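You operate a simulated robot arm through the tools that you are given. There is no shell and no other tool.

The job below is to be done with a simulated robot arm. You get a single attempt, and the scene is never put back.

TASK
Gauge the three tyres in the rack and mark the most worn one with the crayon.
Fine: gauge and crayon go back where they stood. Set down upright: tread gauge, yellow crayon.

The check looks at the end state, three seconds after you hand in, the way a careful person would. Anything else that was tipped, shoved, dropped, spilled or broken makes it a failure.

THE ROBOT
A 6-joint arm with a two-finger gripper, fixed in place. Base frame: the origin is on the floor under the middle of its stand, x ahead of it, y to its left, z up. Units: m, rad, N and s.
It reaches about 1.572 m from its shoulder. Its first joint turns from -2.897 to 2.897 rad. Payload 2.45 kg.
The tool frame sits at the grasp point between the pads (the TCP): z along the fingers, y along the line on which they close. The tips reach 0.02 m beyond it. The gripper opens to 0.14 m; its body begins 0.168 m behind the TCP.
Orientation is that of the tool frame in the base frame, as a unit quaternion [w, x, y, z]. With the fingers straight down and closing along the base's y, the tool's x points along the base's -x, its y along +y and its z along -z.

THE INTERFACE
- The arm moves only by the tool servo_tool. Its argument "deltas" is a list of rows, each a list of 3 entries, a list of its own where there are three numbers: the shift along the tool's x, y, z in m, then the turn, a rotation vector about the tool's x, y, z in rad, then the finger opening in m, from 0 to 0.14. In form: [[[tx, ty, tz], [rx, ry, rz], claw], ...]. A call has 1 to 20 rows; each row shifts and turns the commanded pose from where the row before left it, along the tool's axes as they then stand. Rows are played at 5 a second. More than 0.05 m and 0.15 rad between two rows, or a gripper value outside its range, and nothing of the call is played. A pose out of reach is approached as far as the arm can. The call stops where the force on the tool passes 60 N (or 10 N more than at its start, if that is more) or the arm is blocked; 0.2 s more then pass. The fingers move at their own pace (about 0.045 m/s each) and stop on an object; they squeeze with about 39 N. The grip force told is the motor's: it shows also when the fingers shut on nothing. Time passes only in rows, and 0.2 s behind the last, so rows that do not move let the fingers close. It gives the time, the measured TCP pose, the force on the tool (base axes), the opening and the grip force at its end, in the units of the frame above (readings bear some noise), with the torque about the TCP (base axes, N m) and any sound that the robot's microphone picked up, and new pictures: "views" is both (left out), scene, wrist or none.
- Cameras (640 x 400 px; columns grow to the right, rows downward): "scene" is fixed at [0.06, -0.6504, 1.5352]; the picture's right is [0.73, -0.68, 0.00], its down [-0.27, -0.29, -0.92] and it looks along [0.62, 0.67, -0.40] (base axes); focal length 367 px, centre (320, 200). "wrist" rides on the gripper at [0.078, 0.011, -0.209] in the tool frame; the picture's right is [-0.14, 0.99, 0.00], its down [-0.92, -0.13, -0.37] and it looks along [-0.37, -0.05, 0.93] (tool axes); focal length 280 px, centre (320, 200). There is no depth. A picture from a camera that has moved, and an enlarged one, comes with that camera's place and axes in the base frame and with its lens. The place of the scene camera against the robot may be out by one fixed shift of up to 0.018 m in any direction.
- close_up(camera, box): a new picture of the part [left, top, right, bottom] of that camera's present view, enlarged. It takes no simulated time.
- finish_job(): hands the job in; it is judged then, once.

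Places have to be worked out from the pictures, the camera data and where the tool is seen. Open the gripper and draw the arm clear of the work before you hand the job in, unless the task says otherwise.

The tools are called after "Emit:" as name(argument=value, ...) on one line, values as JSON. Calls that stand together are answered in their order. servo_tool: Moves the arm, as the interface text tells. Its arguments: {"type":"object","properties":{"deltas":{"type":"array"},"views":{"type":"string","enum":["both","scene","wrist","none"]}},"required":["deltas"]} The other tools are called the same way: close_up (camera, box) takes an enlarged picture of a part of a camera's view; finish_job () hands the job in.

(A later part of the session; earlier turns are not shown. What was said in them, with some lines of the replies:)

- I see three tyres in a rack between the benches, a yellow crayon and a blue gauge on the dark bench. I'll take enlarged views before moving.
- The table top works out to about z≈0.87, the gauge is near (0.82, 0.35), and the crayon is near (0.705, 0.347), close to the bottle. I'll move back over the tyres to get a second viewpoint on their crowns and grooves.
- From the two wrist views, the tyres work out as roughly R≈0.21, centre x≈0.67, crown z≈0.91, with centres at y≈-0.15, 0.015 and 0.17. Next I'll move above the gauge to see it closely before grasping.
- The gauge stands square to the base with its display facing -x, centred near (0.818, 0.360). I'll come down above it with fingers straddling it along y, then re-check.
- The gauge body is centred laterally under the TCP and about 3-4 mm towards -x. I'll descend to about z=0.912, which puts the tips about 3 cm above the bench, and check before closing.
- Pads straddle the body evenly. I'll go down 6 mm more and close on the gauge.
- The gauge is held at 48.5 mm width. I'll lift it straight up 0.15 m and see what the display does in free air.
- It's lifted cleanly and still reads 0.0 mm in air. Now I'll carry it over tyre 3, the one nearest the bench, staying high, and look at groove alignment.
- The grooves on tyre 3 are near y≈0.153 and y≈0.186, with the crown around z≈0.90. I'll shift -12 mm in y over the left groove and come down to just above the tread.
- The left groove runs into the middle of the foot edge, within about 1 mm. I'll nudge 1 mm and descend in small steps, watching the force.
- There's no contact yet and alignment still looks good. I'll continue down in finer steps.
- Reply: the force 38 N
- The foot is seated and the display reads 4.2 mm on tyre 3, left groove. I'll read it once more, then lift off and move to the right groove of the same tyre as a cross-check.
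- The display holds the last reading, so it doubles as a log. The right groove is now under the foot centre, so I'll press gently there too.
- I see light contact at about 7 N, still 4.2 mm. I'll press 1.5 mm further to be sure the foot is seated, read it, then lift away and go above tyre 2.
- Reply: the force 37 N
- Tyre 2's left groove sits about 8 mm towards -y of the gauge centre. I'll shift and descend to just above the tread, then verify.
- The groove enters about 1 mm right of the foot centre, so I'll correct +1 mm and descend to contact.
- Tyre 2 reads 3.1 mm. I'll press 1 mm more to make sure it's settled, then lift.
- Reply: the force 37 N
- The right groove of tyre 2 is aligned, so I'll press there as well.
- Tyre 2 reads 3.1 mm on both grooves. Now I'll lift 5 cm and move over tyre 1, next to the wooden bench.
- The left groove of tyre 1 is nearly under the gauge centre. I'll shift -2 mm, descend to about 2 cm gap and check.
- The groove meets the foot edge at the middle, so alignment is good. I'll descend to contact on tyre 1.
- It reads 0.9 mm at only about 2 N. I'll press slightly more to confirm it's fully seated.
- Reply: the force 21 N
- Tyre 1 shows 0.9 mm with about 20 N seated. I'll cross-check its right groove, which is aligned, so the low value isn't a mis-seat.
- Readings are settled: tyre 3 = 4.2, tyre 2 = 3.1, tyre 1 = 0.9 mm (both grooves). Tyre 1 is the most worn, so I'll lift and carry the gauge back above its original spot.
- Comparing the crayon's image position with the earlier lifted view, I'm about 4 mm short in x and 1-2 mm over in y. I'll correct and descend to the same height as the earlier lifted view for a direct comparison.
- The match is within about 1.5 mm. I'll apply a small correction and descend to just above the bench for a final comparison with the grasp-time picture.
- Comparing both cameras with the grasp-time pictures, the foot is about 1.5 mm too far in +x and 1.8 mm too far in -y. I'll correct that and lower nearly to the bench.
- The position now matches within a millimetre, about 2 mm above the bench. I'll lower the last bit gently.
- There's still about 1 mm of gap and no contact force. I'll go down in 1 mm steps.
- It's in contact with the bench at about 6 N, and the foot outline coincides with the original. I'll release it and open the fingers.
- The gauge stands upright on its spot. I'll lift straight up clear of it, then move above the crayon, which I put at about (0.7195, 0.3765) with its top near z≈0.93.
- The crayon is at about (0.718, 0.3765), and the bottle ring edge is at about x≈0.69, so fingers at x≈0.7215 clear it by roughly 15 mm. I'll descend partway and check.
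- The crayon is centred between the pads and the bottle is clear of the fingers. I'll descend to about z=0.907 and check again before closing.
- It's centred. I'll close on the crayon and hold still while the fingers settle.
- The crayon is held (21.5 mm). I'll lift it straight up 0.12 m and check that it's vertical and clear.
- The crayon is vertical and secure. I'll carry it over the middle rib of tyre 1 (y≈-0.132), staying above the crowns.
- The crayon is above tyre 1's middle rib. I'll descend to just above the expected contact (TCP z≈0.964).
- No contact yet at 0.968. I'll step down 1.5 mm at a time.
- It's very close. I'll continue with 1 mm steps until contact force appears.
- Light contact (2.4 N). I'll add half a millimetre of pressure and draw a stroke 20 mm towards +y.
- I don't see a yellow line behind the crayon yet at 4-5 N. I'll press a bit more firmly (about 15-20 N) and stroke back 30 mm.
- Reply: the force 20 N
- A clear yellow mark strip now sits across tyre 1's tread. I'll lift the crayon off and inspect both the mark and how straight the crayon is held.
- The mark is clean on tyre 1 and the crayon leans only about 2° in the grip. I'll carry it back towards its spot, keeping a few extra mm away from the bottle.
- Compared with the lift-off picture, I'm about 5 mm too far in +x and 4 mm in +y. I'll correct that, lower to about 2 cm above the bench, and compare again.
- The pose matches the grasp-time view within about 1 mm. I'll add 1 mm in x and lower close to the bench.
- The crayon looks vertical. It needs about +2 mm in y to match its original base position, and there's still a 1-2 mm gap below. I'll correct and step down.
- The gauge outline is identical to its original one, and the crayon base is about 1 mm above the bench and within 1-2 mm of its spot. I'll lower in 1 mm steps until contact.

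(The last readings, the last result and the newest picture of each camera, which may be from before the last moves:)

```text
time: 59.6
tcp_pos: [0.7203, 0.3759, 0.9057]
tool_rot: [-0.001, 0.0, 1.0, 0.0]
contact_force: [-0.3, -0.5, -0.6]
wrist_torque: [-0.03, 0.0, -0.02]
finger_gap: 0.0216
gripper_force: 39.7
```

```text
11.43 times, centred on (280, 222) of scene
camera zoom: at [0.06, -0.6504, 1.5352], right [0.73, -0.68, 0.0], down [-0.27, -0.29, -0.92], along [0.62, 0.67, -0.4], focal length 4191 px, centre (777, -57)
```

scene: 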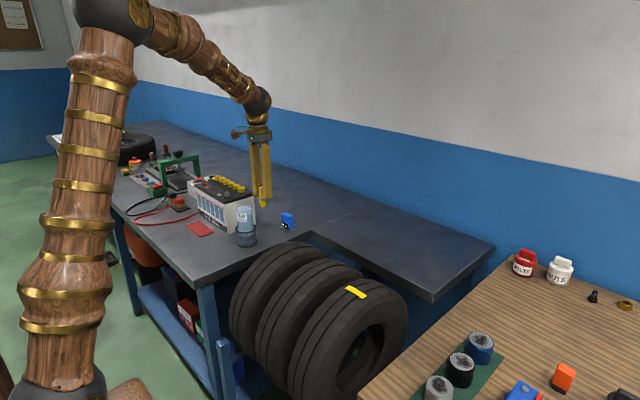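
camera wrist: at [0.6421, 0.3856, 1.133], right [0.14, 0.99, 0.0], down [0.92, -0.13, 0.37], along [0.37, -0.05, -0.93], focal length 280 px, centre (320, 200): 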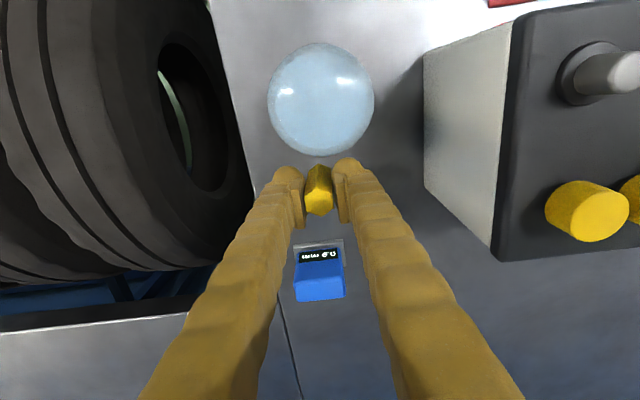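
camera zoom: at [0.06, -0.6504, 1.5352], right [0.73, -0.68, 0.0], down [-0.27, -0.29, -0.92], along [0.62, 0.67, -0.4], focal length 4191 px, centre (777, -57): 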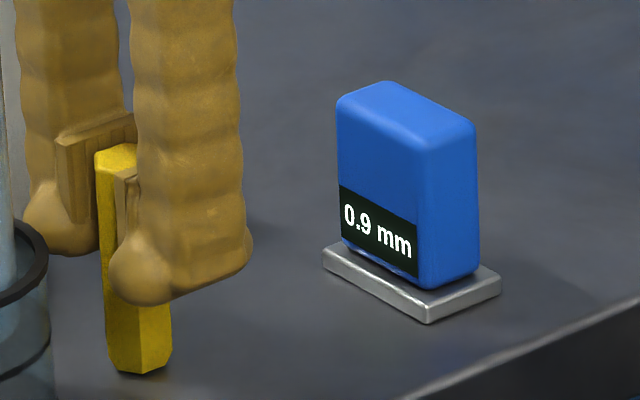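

There's still no contact force. I'll go one more millimetre down.

Emit:
servo_tool(deltas=[[[0, 0, 0.0008], [0, 0, 0], 0.01], [[0, 0, 0], [0, 0, 0], 0.01]], views="none")

Emit:
close_up(camera="scene", box=[255, 205, 305, 240])

```text
time: 60.2
tcp_pos: [0.7217, 0.3773, 0.9061]
tool_rot: [-0.001, -0.001, 1.0, 0.0]
contact_force: [-0.1, 0.2, 0.3]
wrist_torque: [0.01, 0.02, 0.0]
finger_gap: 0.0215
gripper_force: 39.1
```

```text
11.43 times, centred on (280, 222) of scene
camera zoom: at [0.06, -0.6504, 1.5352], right [0.73, -0.68, 0.0], down [-0.27, -0.29, -0.92], along [0.62, 0.67, -0.4], focal length 4191 px, centre (777, -57)
```

zoom: 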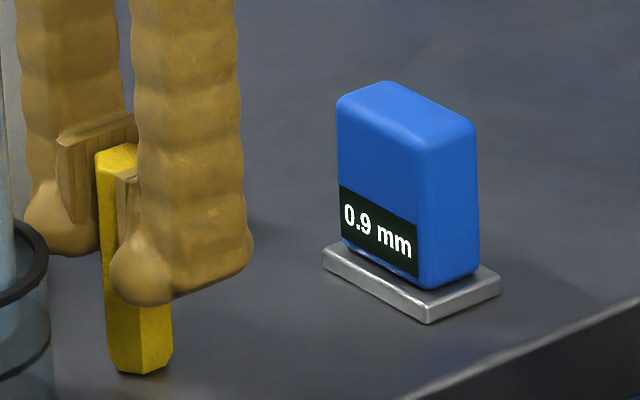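

It looks almost touching. I'll do another 0.8 mm and check the force.

Emit:
servo_tool(deltas=[[[0, 0, 0.0008], [0, 0, 0], 0.01], [[0, 0, 0], [0, 0, 0], 0.01]], views="none")

Emit:
close_up(camera="scene", box=[255, 205, 305, 240])

```text
time: 60.8
tcp_pos: [0.7229, 0.3744, 0.9054]
tool_rot: [0.001, -0.002, 1.0, 0.0]
contact_force: [-0.3, 0.0, 0.3]
wrist_torque: [0.0, 0.04, 0.03]
finger_gap: 0.0213
gripper_force: 38.9
```

```text
11.43 times, centred on (280, 222) of scene
camera zoom: at [0.06, -0.6504, 1.5352], right [0.73, -0.68, 0.0], down [-0.27, -0.29, -0.92], along [0.62, 0.67, -0.4], focal length 4191 px, centre (777, -57)
```

zoom: 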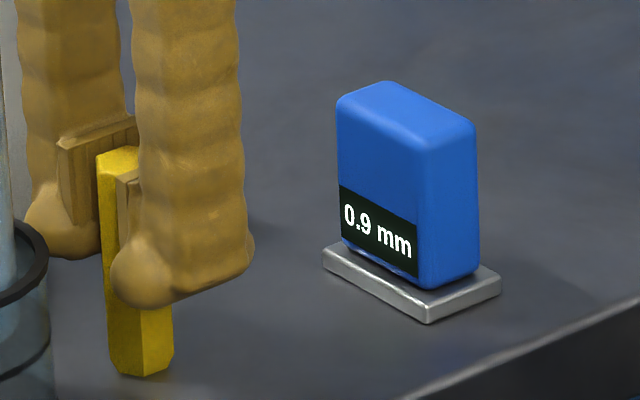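

The base pixel is now at the original row. One more fine step should give contact.

Emit:
servo_tool(deltas=[[[0, 0.0005, 0.0008], [0, 0, 0], 0.01], [[0, 0, 0], [0, 0, 0], 0.01]], views="none")

Emit:
close_up(camera="scene", box=[255, 205, 305, 240])

```text
time: 61.4
tcp_pos: [0.7226, 0.376, 0.9045]
tool_rot: [0.0, -0.001, 1.0, 0.0]
contact_force: [-3.3, -0.3, 13.1]
wrist_torque: [-0.11, 0.17, -0.02]
finger_gap: 0.0214
gripper_force: 39.1
```

```text
11.43 times, centred on (280, 222) of scene
camera zoom: at [0.06, -0.6504, 1.5352], right [0.73, -0.68, 0.0], down [-0.27, -0.29, -0.92], along [0.62, 0.67, -0.4], focal length 4191 px, centre (777, -57)
```

zoom: 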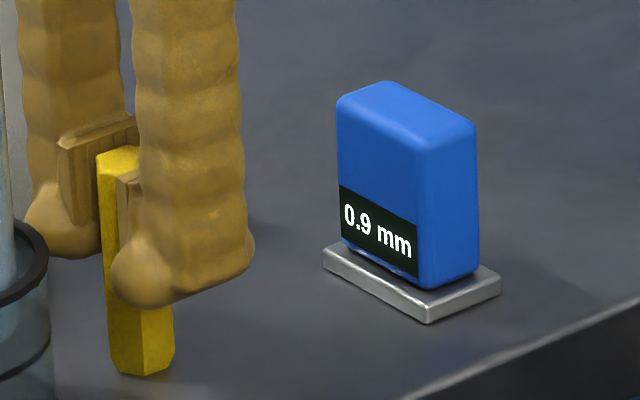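

It's on the bench with 13 N. I'll relax the preload by half a millimetre and open slowly.

Emit:
servo_tool(deltas=[[[0, 0, -0.0004], [0, 0, 0], 0.01], [[0, 0, 0], [0, 0, 0], 0.024], [[0, 0, 0], [0, 0, 0], 0.03], [[0, 0, 0], [0, 0, 0], 0.04], [[0, 0, 0], [0, 0, 0], 0.048], [[0, 0, 0], [0, 0, 0], 0.05], [[0, 0, 0], [0, 0, 0], 0.05]], views="wrist")

Emit:
close_up(camera="scene", box=[255, 205, 305, 240])

Emit:
close_up(camera="wrist", box=[200, 60, 440, 260])

```text
time: 63.0
tcp_pos: [0.7232, 0.3767, 0.9041]
tool_rot: [0.0, 0.0, 1.0, 0.0]
contact_force: [-0.4, 0.0, -0.5]
wrist_torque: [0.0, 0.01, -0.03]
finger_gap: 0.0502
gripper_force: 0.1
camera wrist: at [0.6431, 0.3871, 1.1147], right [0.14, 0.99, 0.0], down [0.92, -0.13, 0.37], along [0.37, -0.05, -0.93], focal length 280 px, centre (320, 200)
```

wrist: 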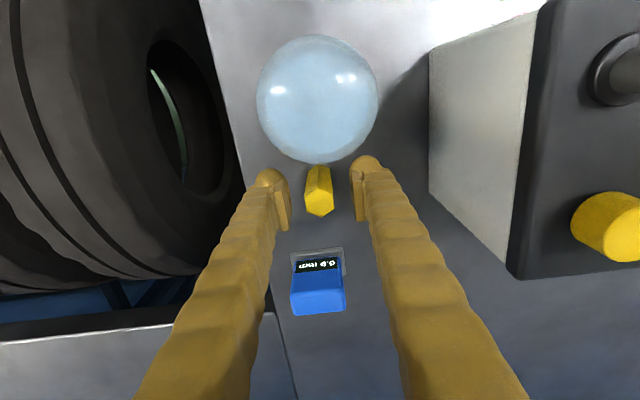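

```text
11.43 times, centred on (280, 222) of scene
camera zoom: at [0.06, -0.6504, 1.5352], right [0.73, -0.68, 0.0], down [-0.27, -0.29, -0.92], along [0.62, 0.67, -0.4], focal length 4191 px, centre (777, -57)
```

zoom: 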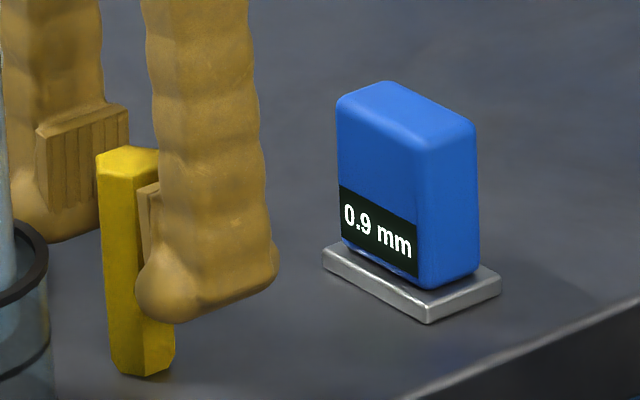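

```text
2.00 times, centred on (320, 160) of wrist
camera zoom: at [0.6431, 0.3871, 1.1147], right [0.14, 0.99, 0.0], down [0.92, -0.13, 0.37], along [0.37, -0.05, -0.93], focal length 561 px, centre (320, 280)
```

zoom: 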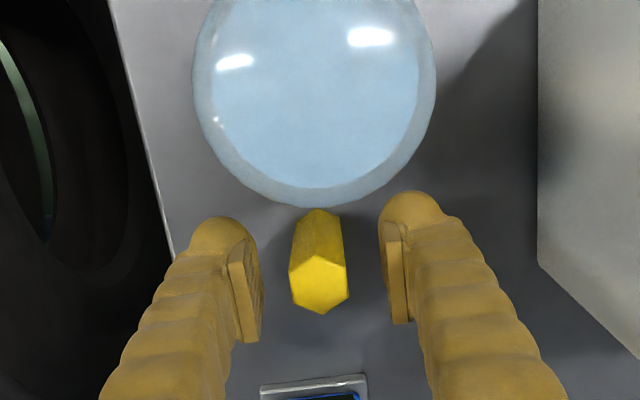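

The crayon stands upright, released, within about 1-2 mm of where it was. I'll raise the arm straight up clear of it.

Emit:
servo_tool(deltas=[[[0, 0, -0.02], [0, 0, 0], 0.05], [[0, 0, -0.04], [0, 0, 0], 0.05], [[0, 0, -0.05], [0, 0, 0], 0.05], [[0, 0, -0.05], [0, 0, 0], 0.05], [[0, 0, -0.05], [0, 0, 0], 0.08], [[0, 0, -0.05], [0, 0, 0], 0.1], [[0, 0, -0.05], [0, 0, 0], 0.14], [[0, 0, 0], [0, 0, 0], 0.14]], views="both")

Emit:
close_up(camera="scene", box=[255, 205, 305, 240])

Emit:
close_up(camera="scene", box=[220, 220, 430, 400])

```text
time: 64.8
tcp_pos: [0.7214, 0.3786, 1.2146]
tool_rot: [-0.001, 0.0, 1.0, -0.001]
contact_force: [-0.5, -0.4, 0.1]
wrist_torque: [0.0, 0.0, 0.0]
finger_gap: 0.1358
gripper_force: 0.1
camera wrist: at [0.6434, 0.3888, 1.4255], right [0.14, 0.99, 0.0], down [0.92, -0.13, 0.37], along [0.37, -0.05, -0.93], focal length 280 px, centre (320, 200)
```

scene: 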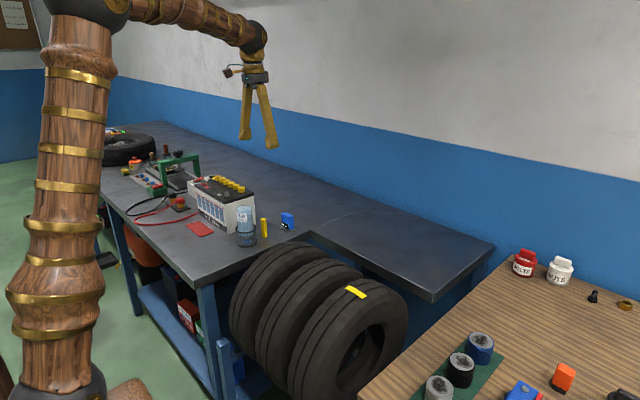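
wrist: 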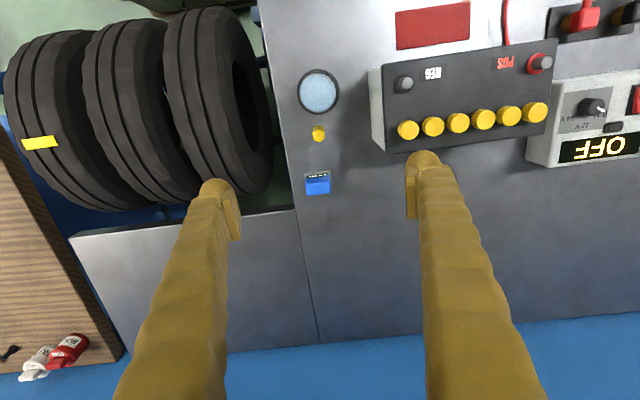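

```text
11.43 times, centred on (280, 222) of scene
camera zoom: at [0.06, -0.6504, 1.5352], right [0.73, -0.68, 0.0], down [-0.27, -0.29, -0.92], along [0.62, 0.67, -0.4], focal length 4191 px, centre (777, -57)
```

zoom: 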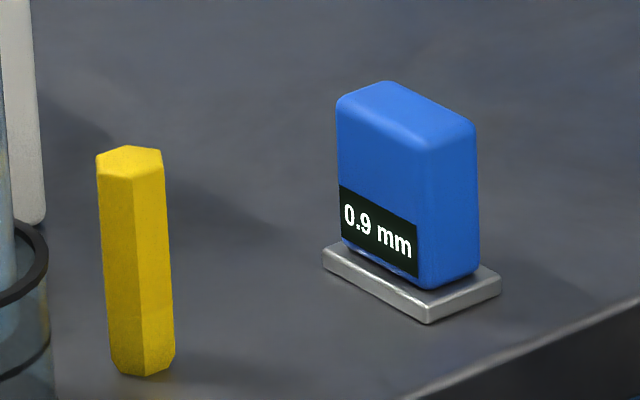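

```text
2.22 times, centred on (325, 310) of scene
camera zoom: at [0.06, -0.6504, 1.5352], right [0.73, -0.68, 0.0], down [-0.27, -0.29, -0.92], along [0.62, 0.67, -0.4], focal length 815 px, centre (309, -44)
```

zoom: 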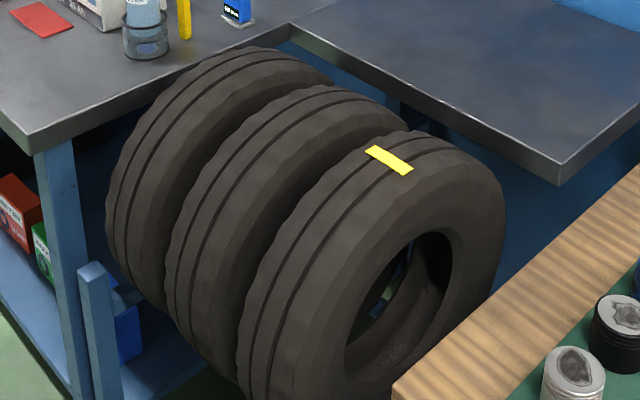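

Everything is as intended: crayon and gauge upright on their spots, the mark on tyre 1 and tyres undisturbed. I'll draw the arm back and up, with the gripper open, before handing in.

Emit:
servo_tool(deltas=[[[0, -0.03, -0.02], [0, 0, 0], 0.14], [[0.01, -0.04, -0.02], [0, 0, 0], 0.14], [[0.02, -0.04, -0.01], [0, 0, 0], 0.14], [[0.025, -0.04, 0], [0, 0, 0], 0.14], [[0.025, -0.04, 0], [0, 0, 0], 0.14], [[0.025, -0.04, 0], [0, 0, 0], 0.14], [[0.025, -0.04, 0], [0, 0, 0], 0.14], [[0.025, -0.03, 0], [0, 0, 0], 0.14], [[0, 0, 0], [0, 0, 0], 0.14], [[0, 0, 0], [0, 0, 0], 0.14]], views="both")

```text
time: 67.0
tcp_pos: [0.5676, 0.0755, 1.2646]
tool_rot: [0.0, -0.001, 1.0, -0.001]
contact_force: [1.0, 0.2, -0.4]
wrist_torque: [0.04, 0.0, 0.02]
finger_gap: 0.1401
gripper_force: 0.1
camera wrist: at [0.4881, 0.0853, 1.4757], right [0.14, 0.99, 0.0], down [0.92, -0.13, 0.37], along [0.37, -0.05, -0.93], focal length 280 px, centre (320, 200)
```

scene: 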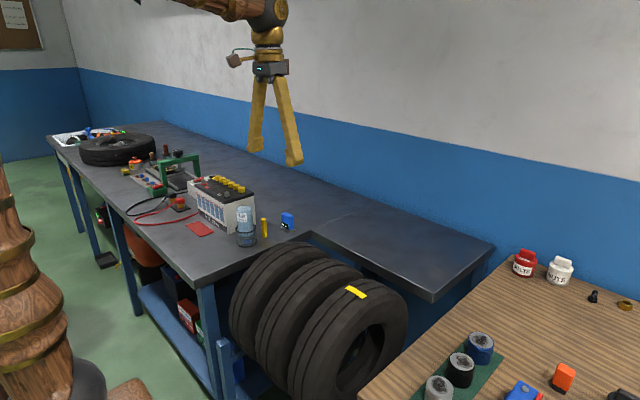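
wrist: 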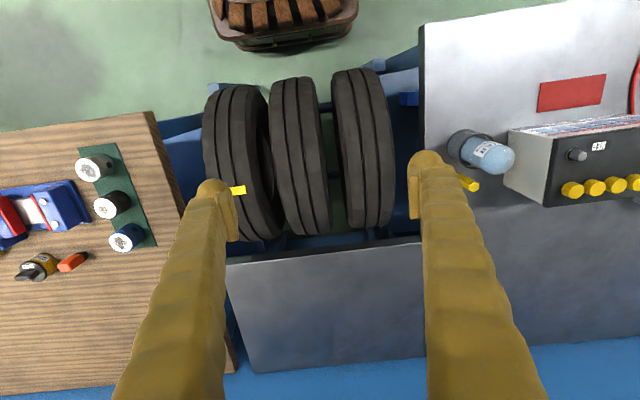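

The arm is clear with the gripper open. Tyre 1 (0.9 mm) carries the yellow mark, the gauge and crayon stand upright in their places, and nothing else has moved. I'm handing in.

Emit:
finish_job()

```text
The job is handed in.
```

I gauged all three tyres and marked the most worn one, the tyre next to the wooden bench, with a yellow crayon stroke across its tread. Each tyre read the same on both grooves:

| Tyre | Tread depth |
|---|---|
| Nearest the dark bench | 4.2 mm |
| Middle | 3.1 mm |
| Nearest the wooden bench (marked) | 0.9 mm |

- **Gauge and crayon:** both are back upright. The gauge matches its original spot in the pictures, and the crayon is within about 2 mm of its own. The gauge display still shows 0.9 mm, because it holds its last reading; it read 0.0 mm at the start.
- **Rest of the scene:** in the last pictures nothing else looks moved or tipped. The arm is drawn back with the gripper open.
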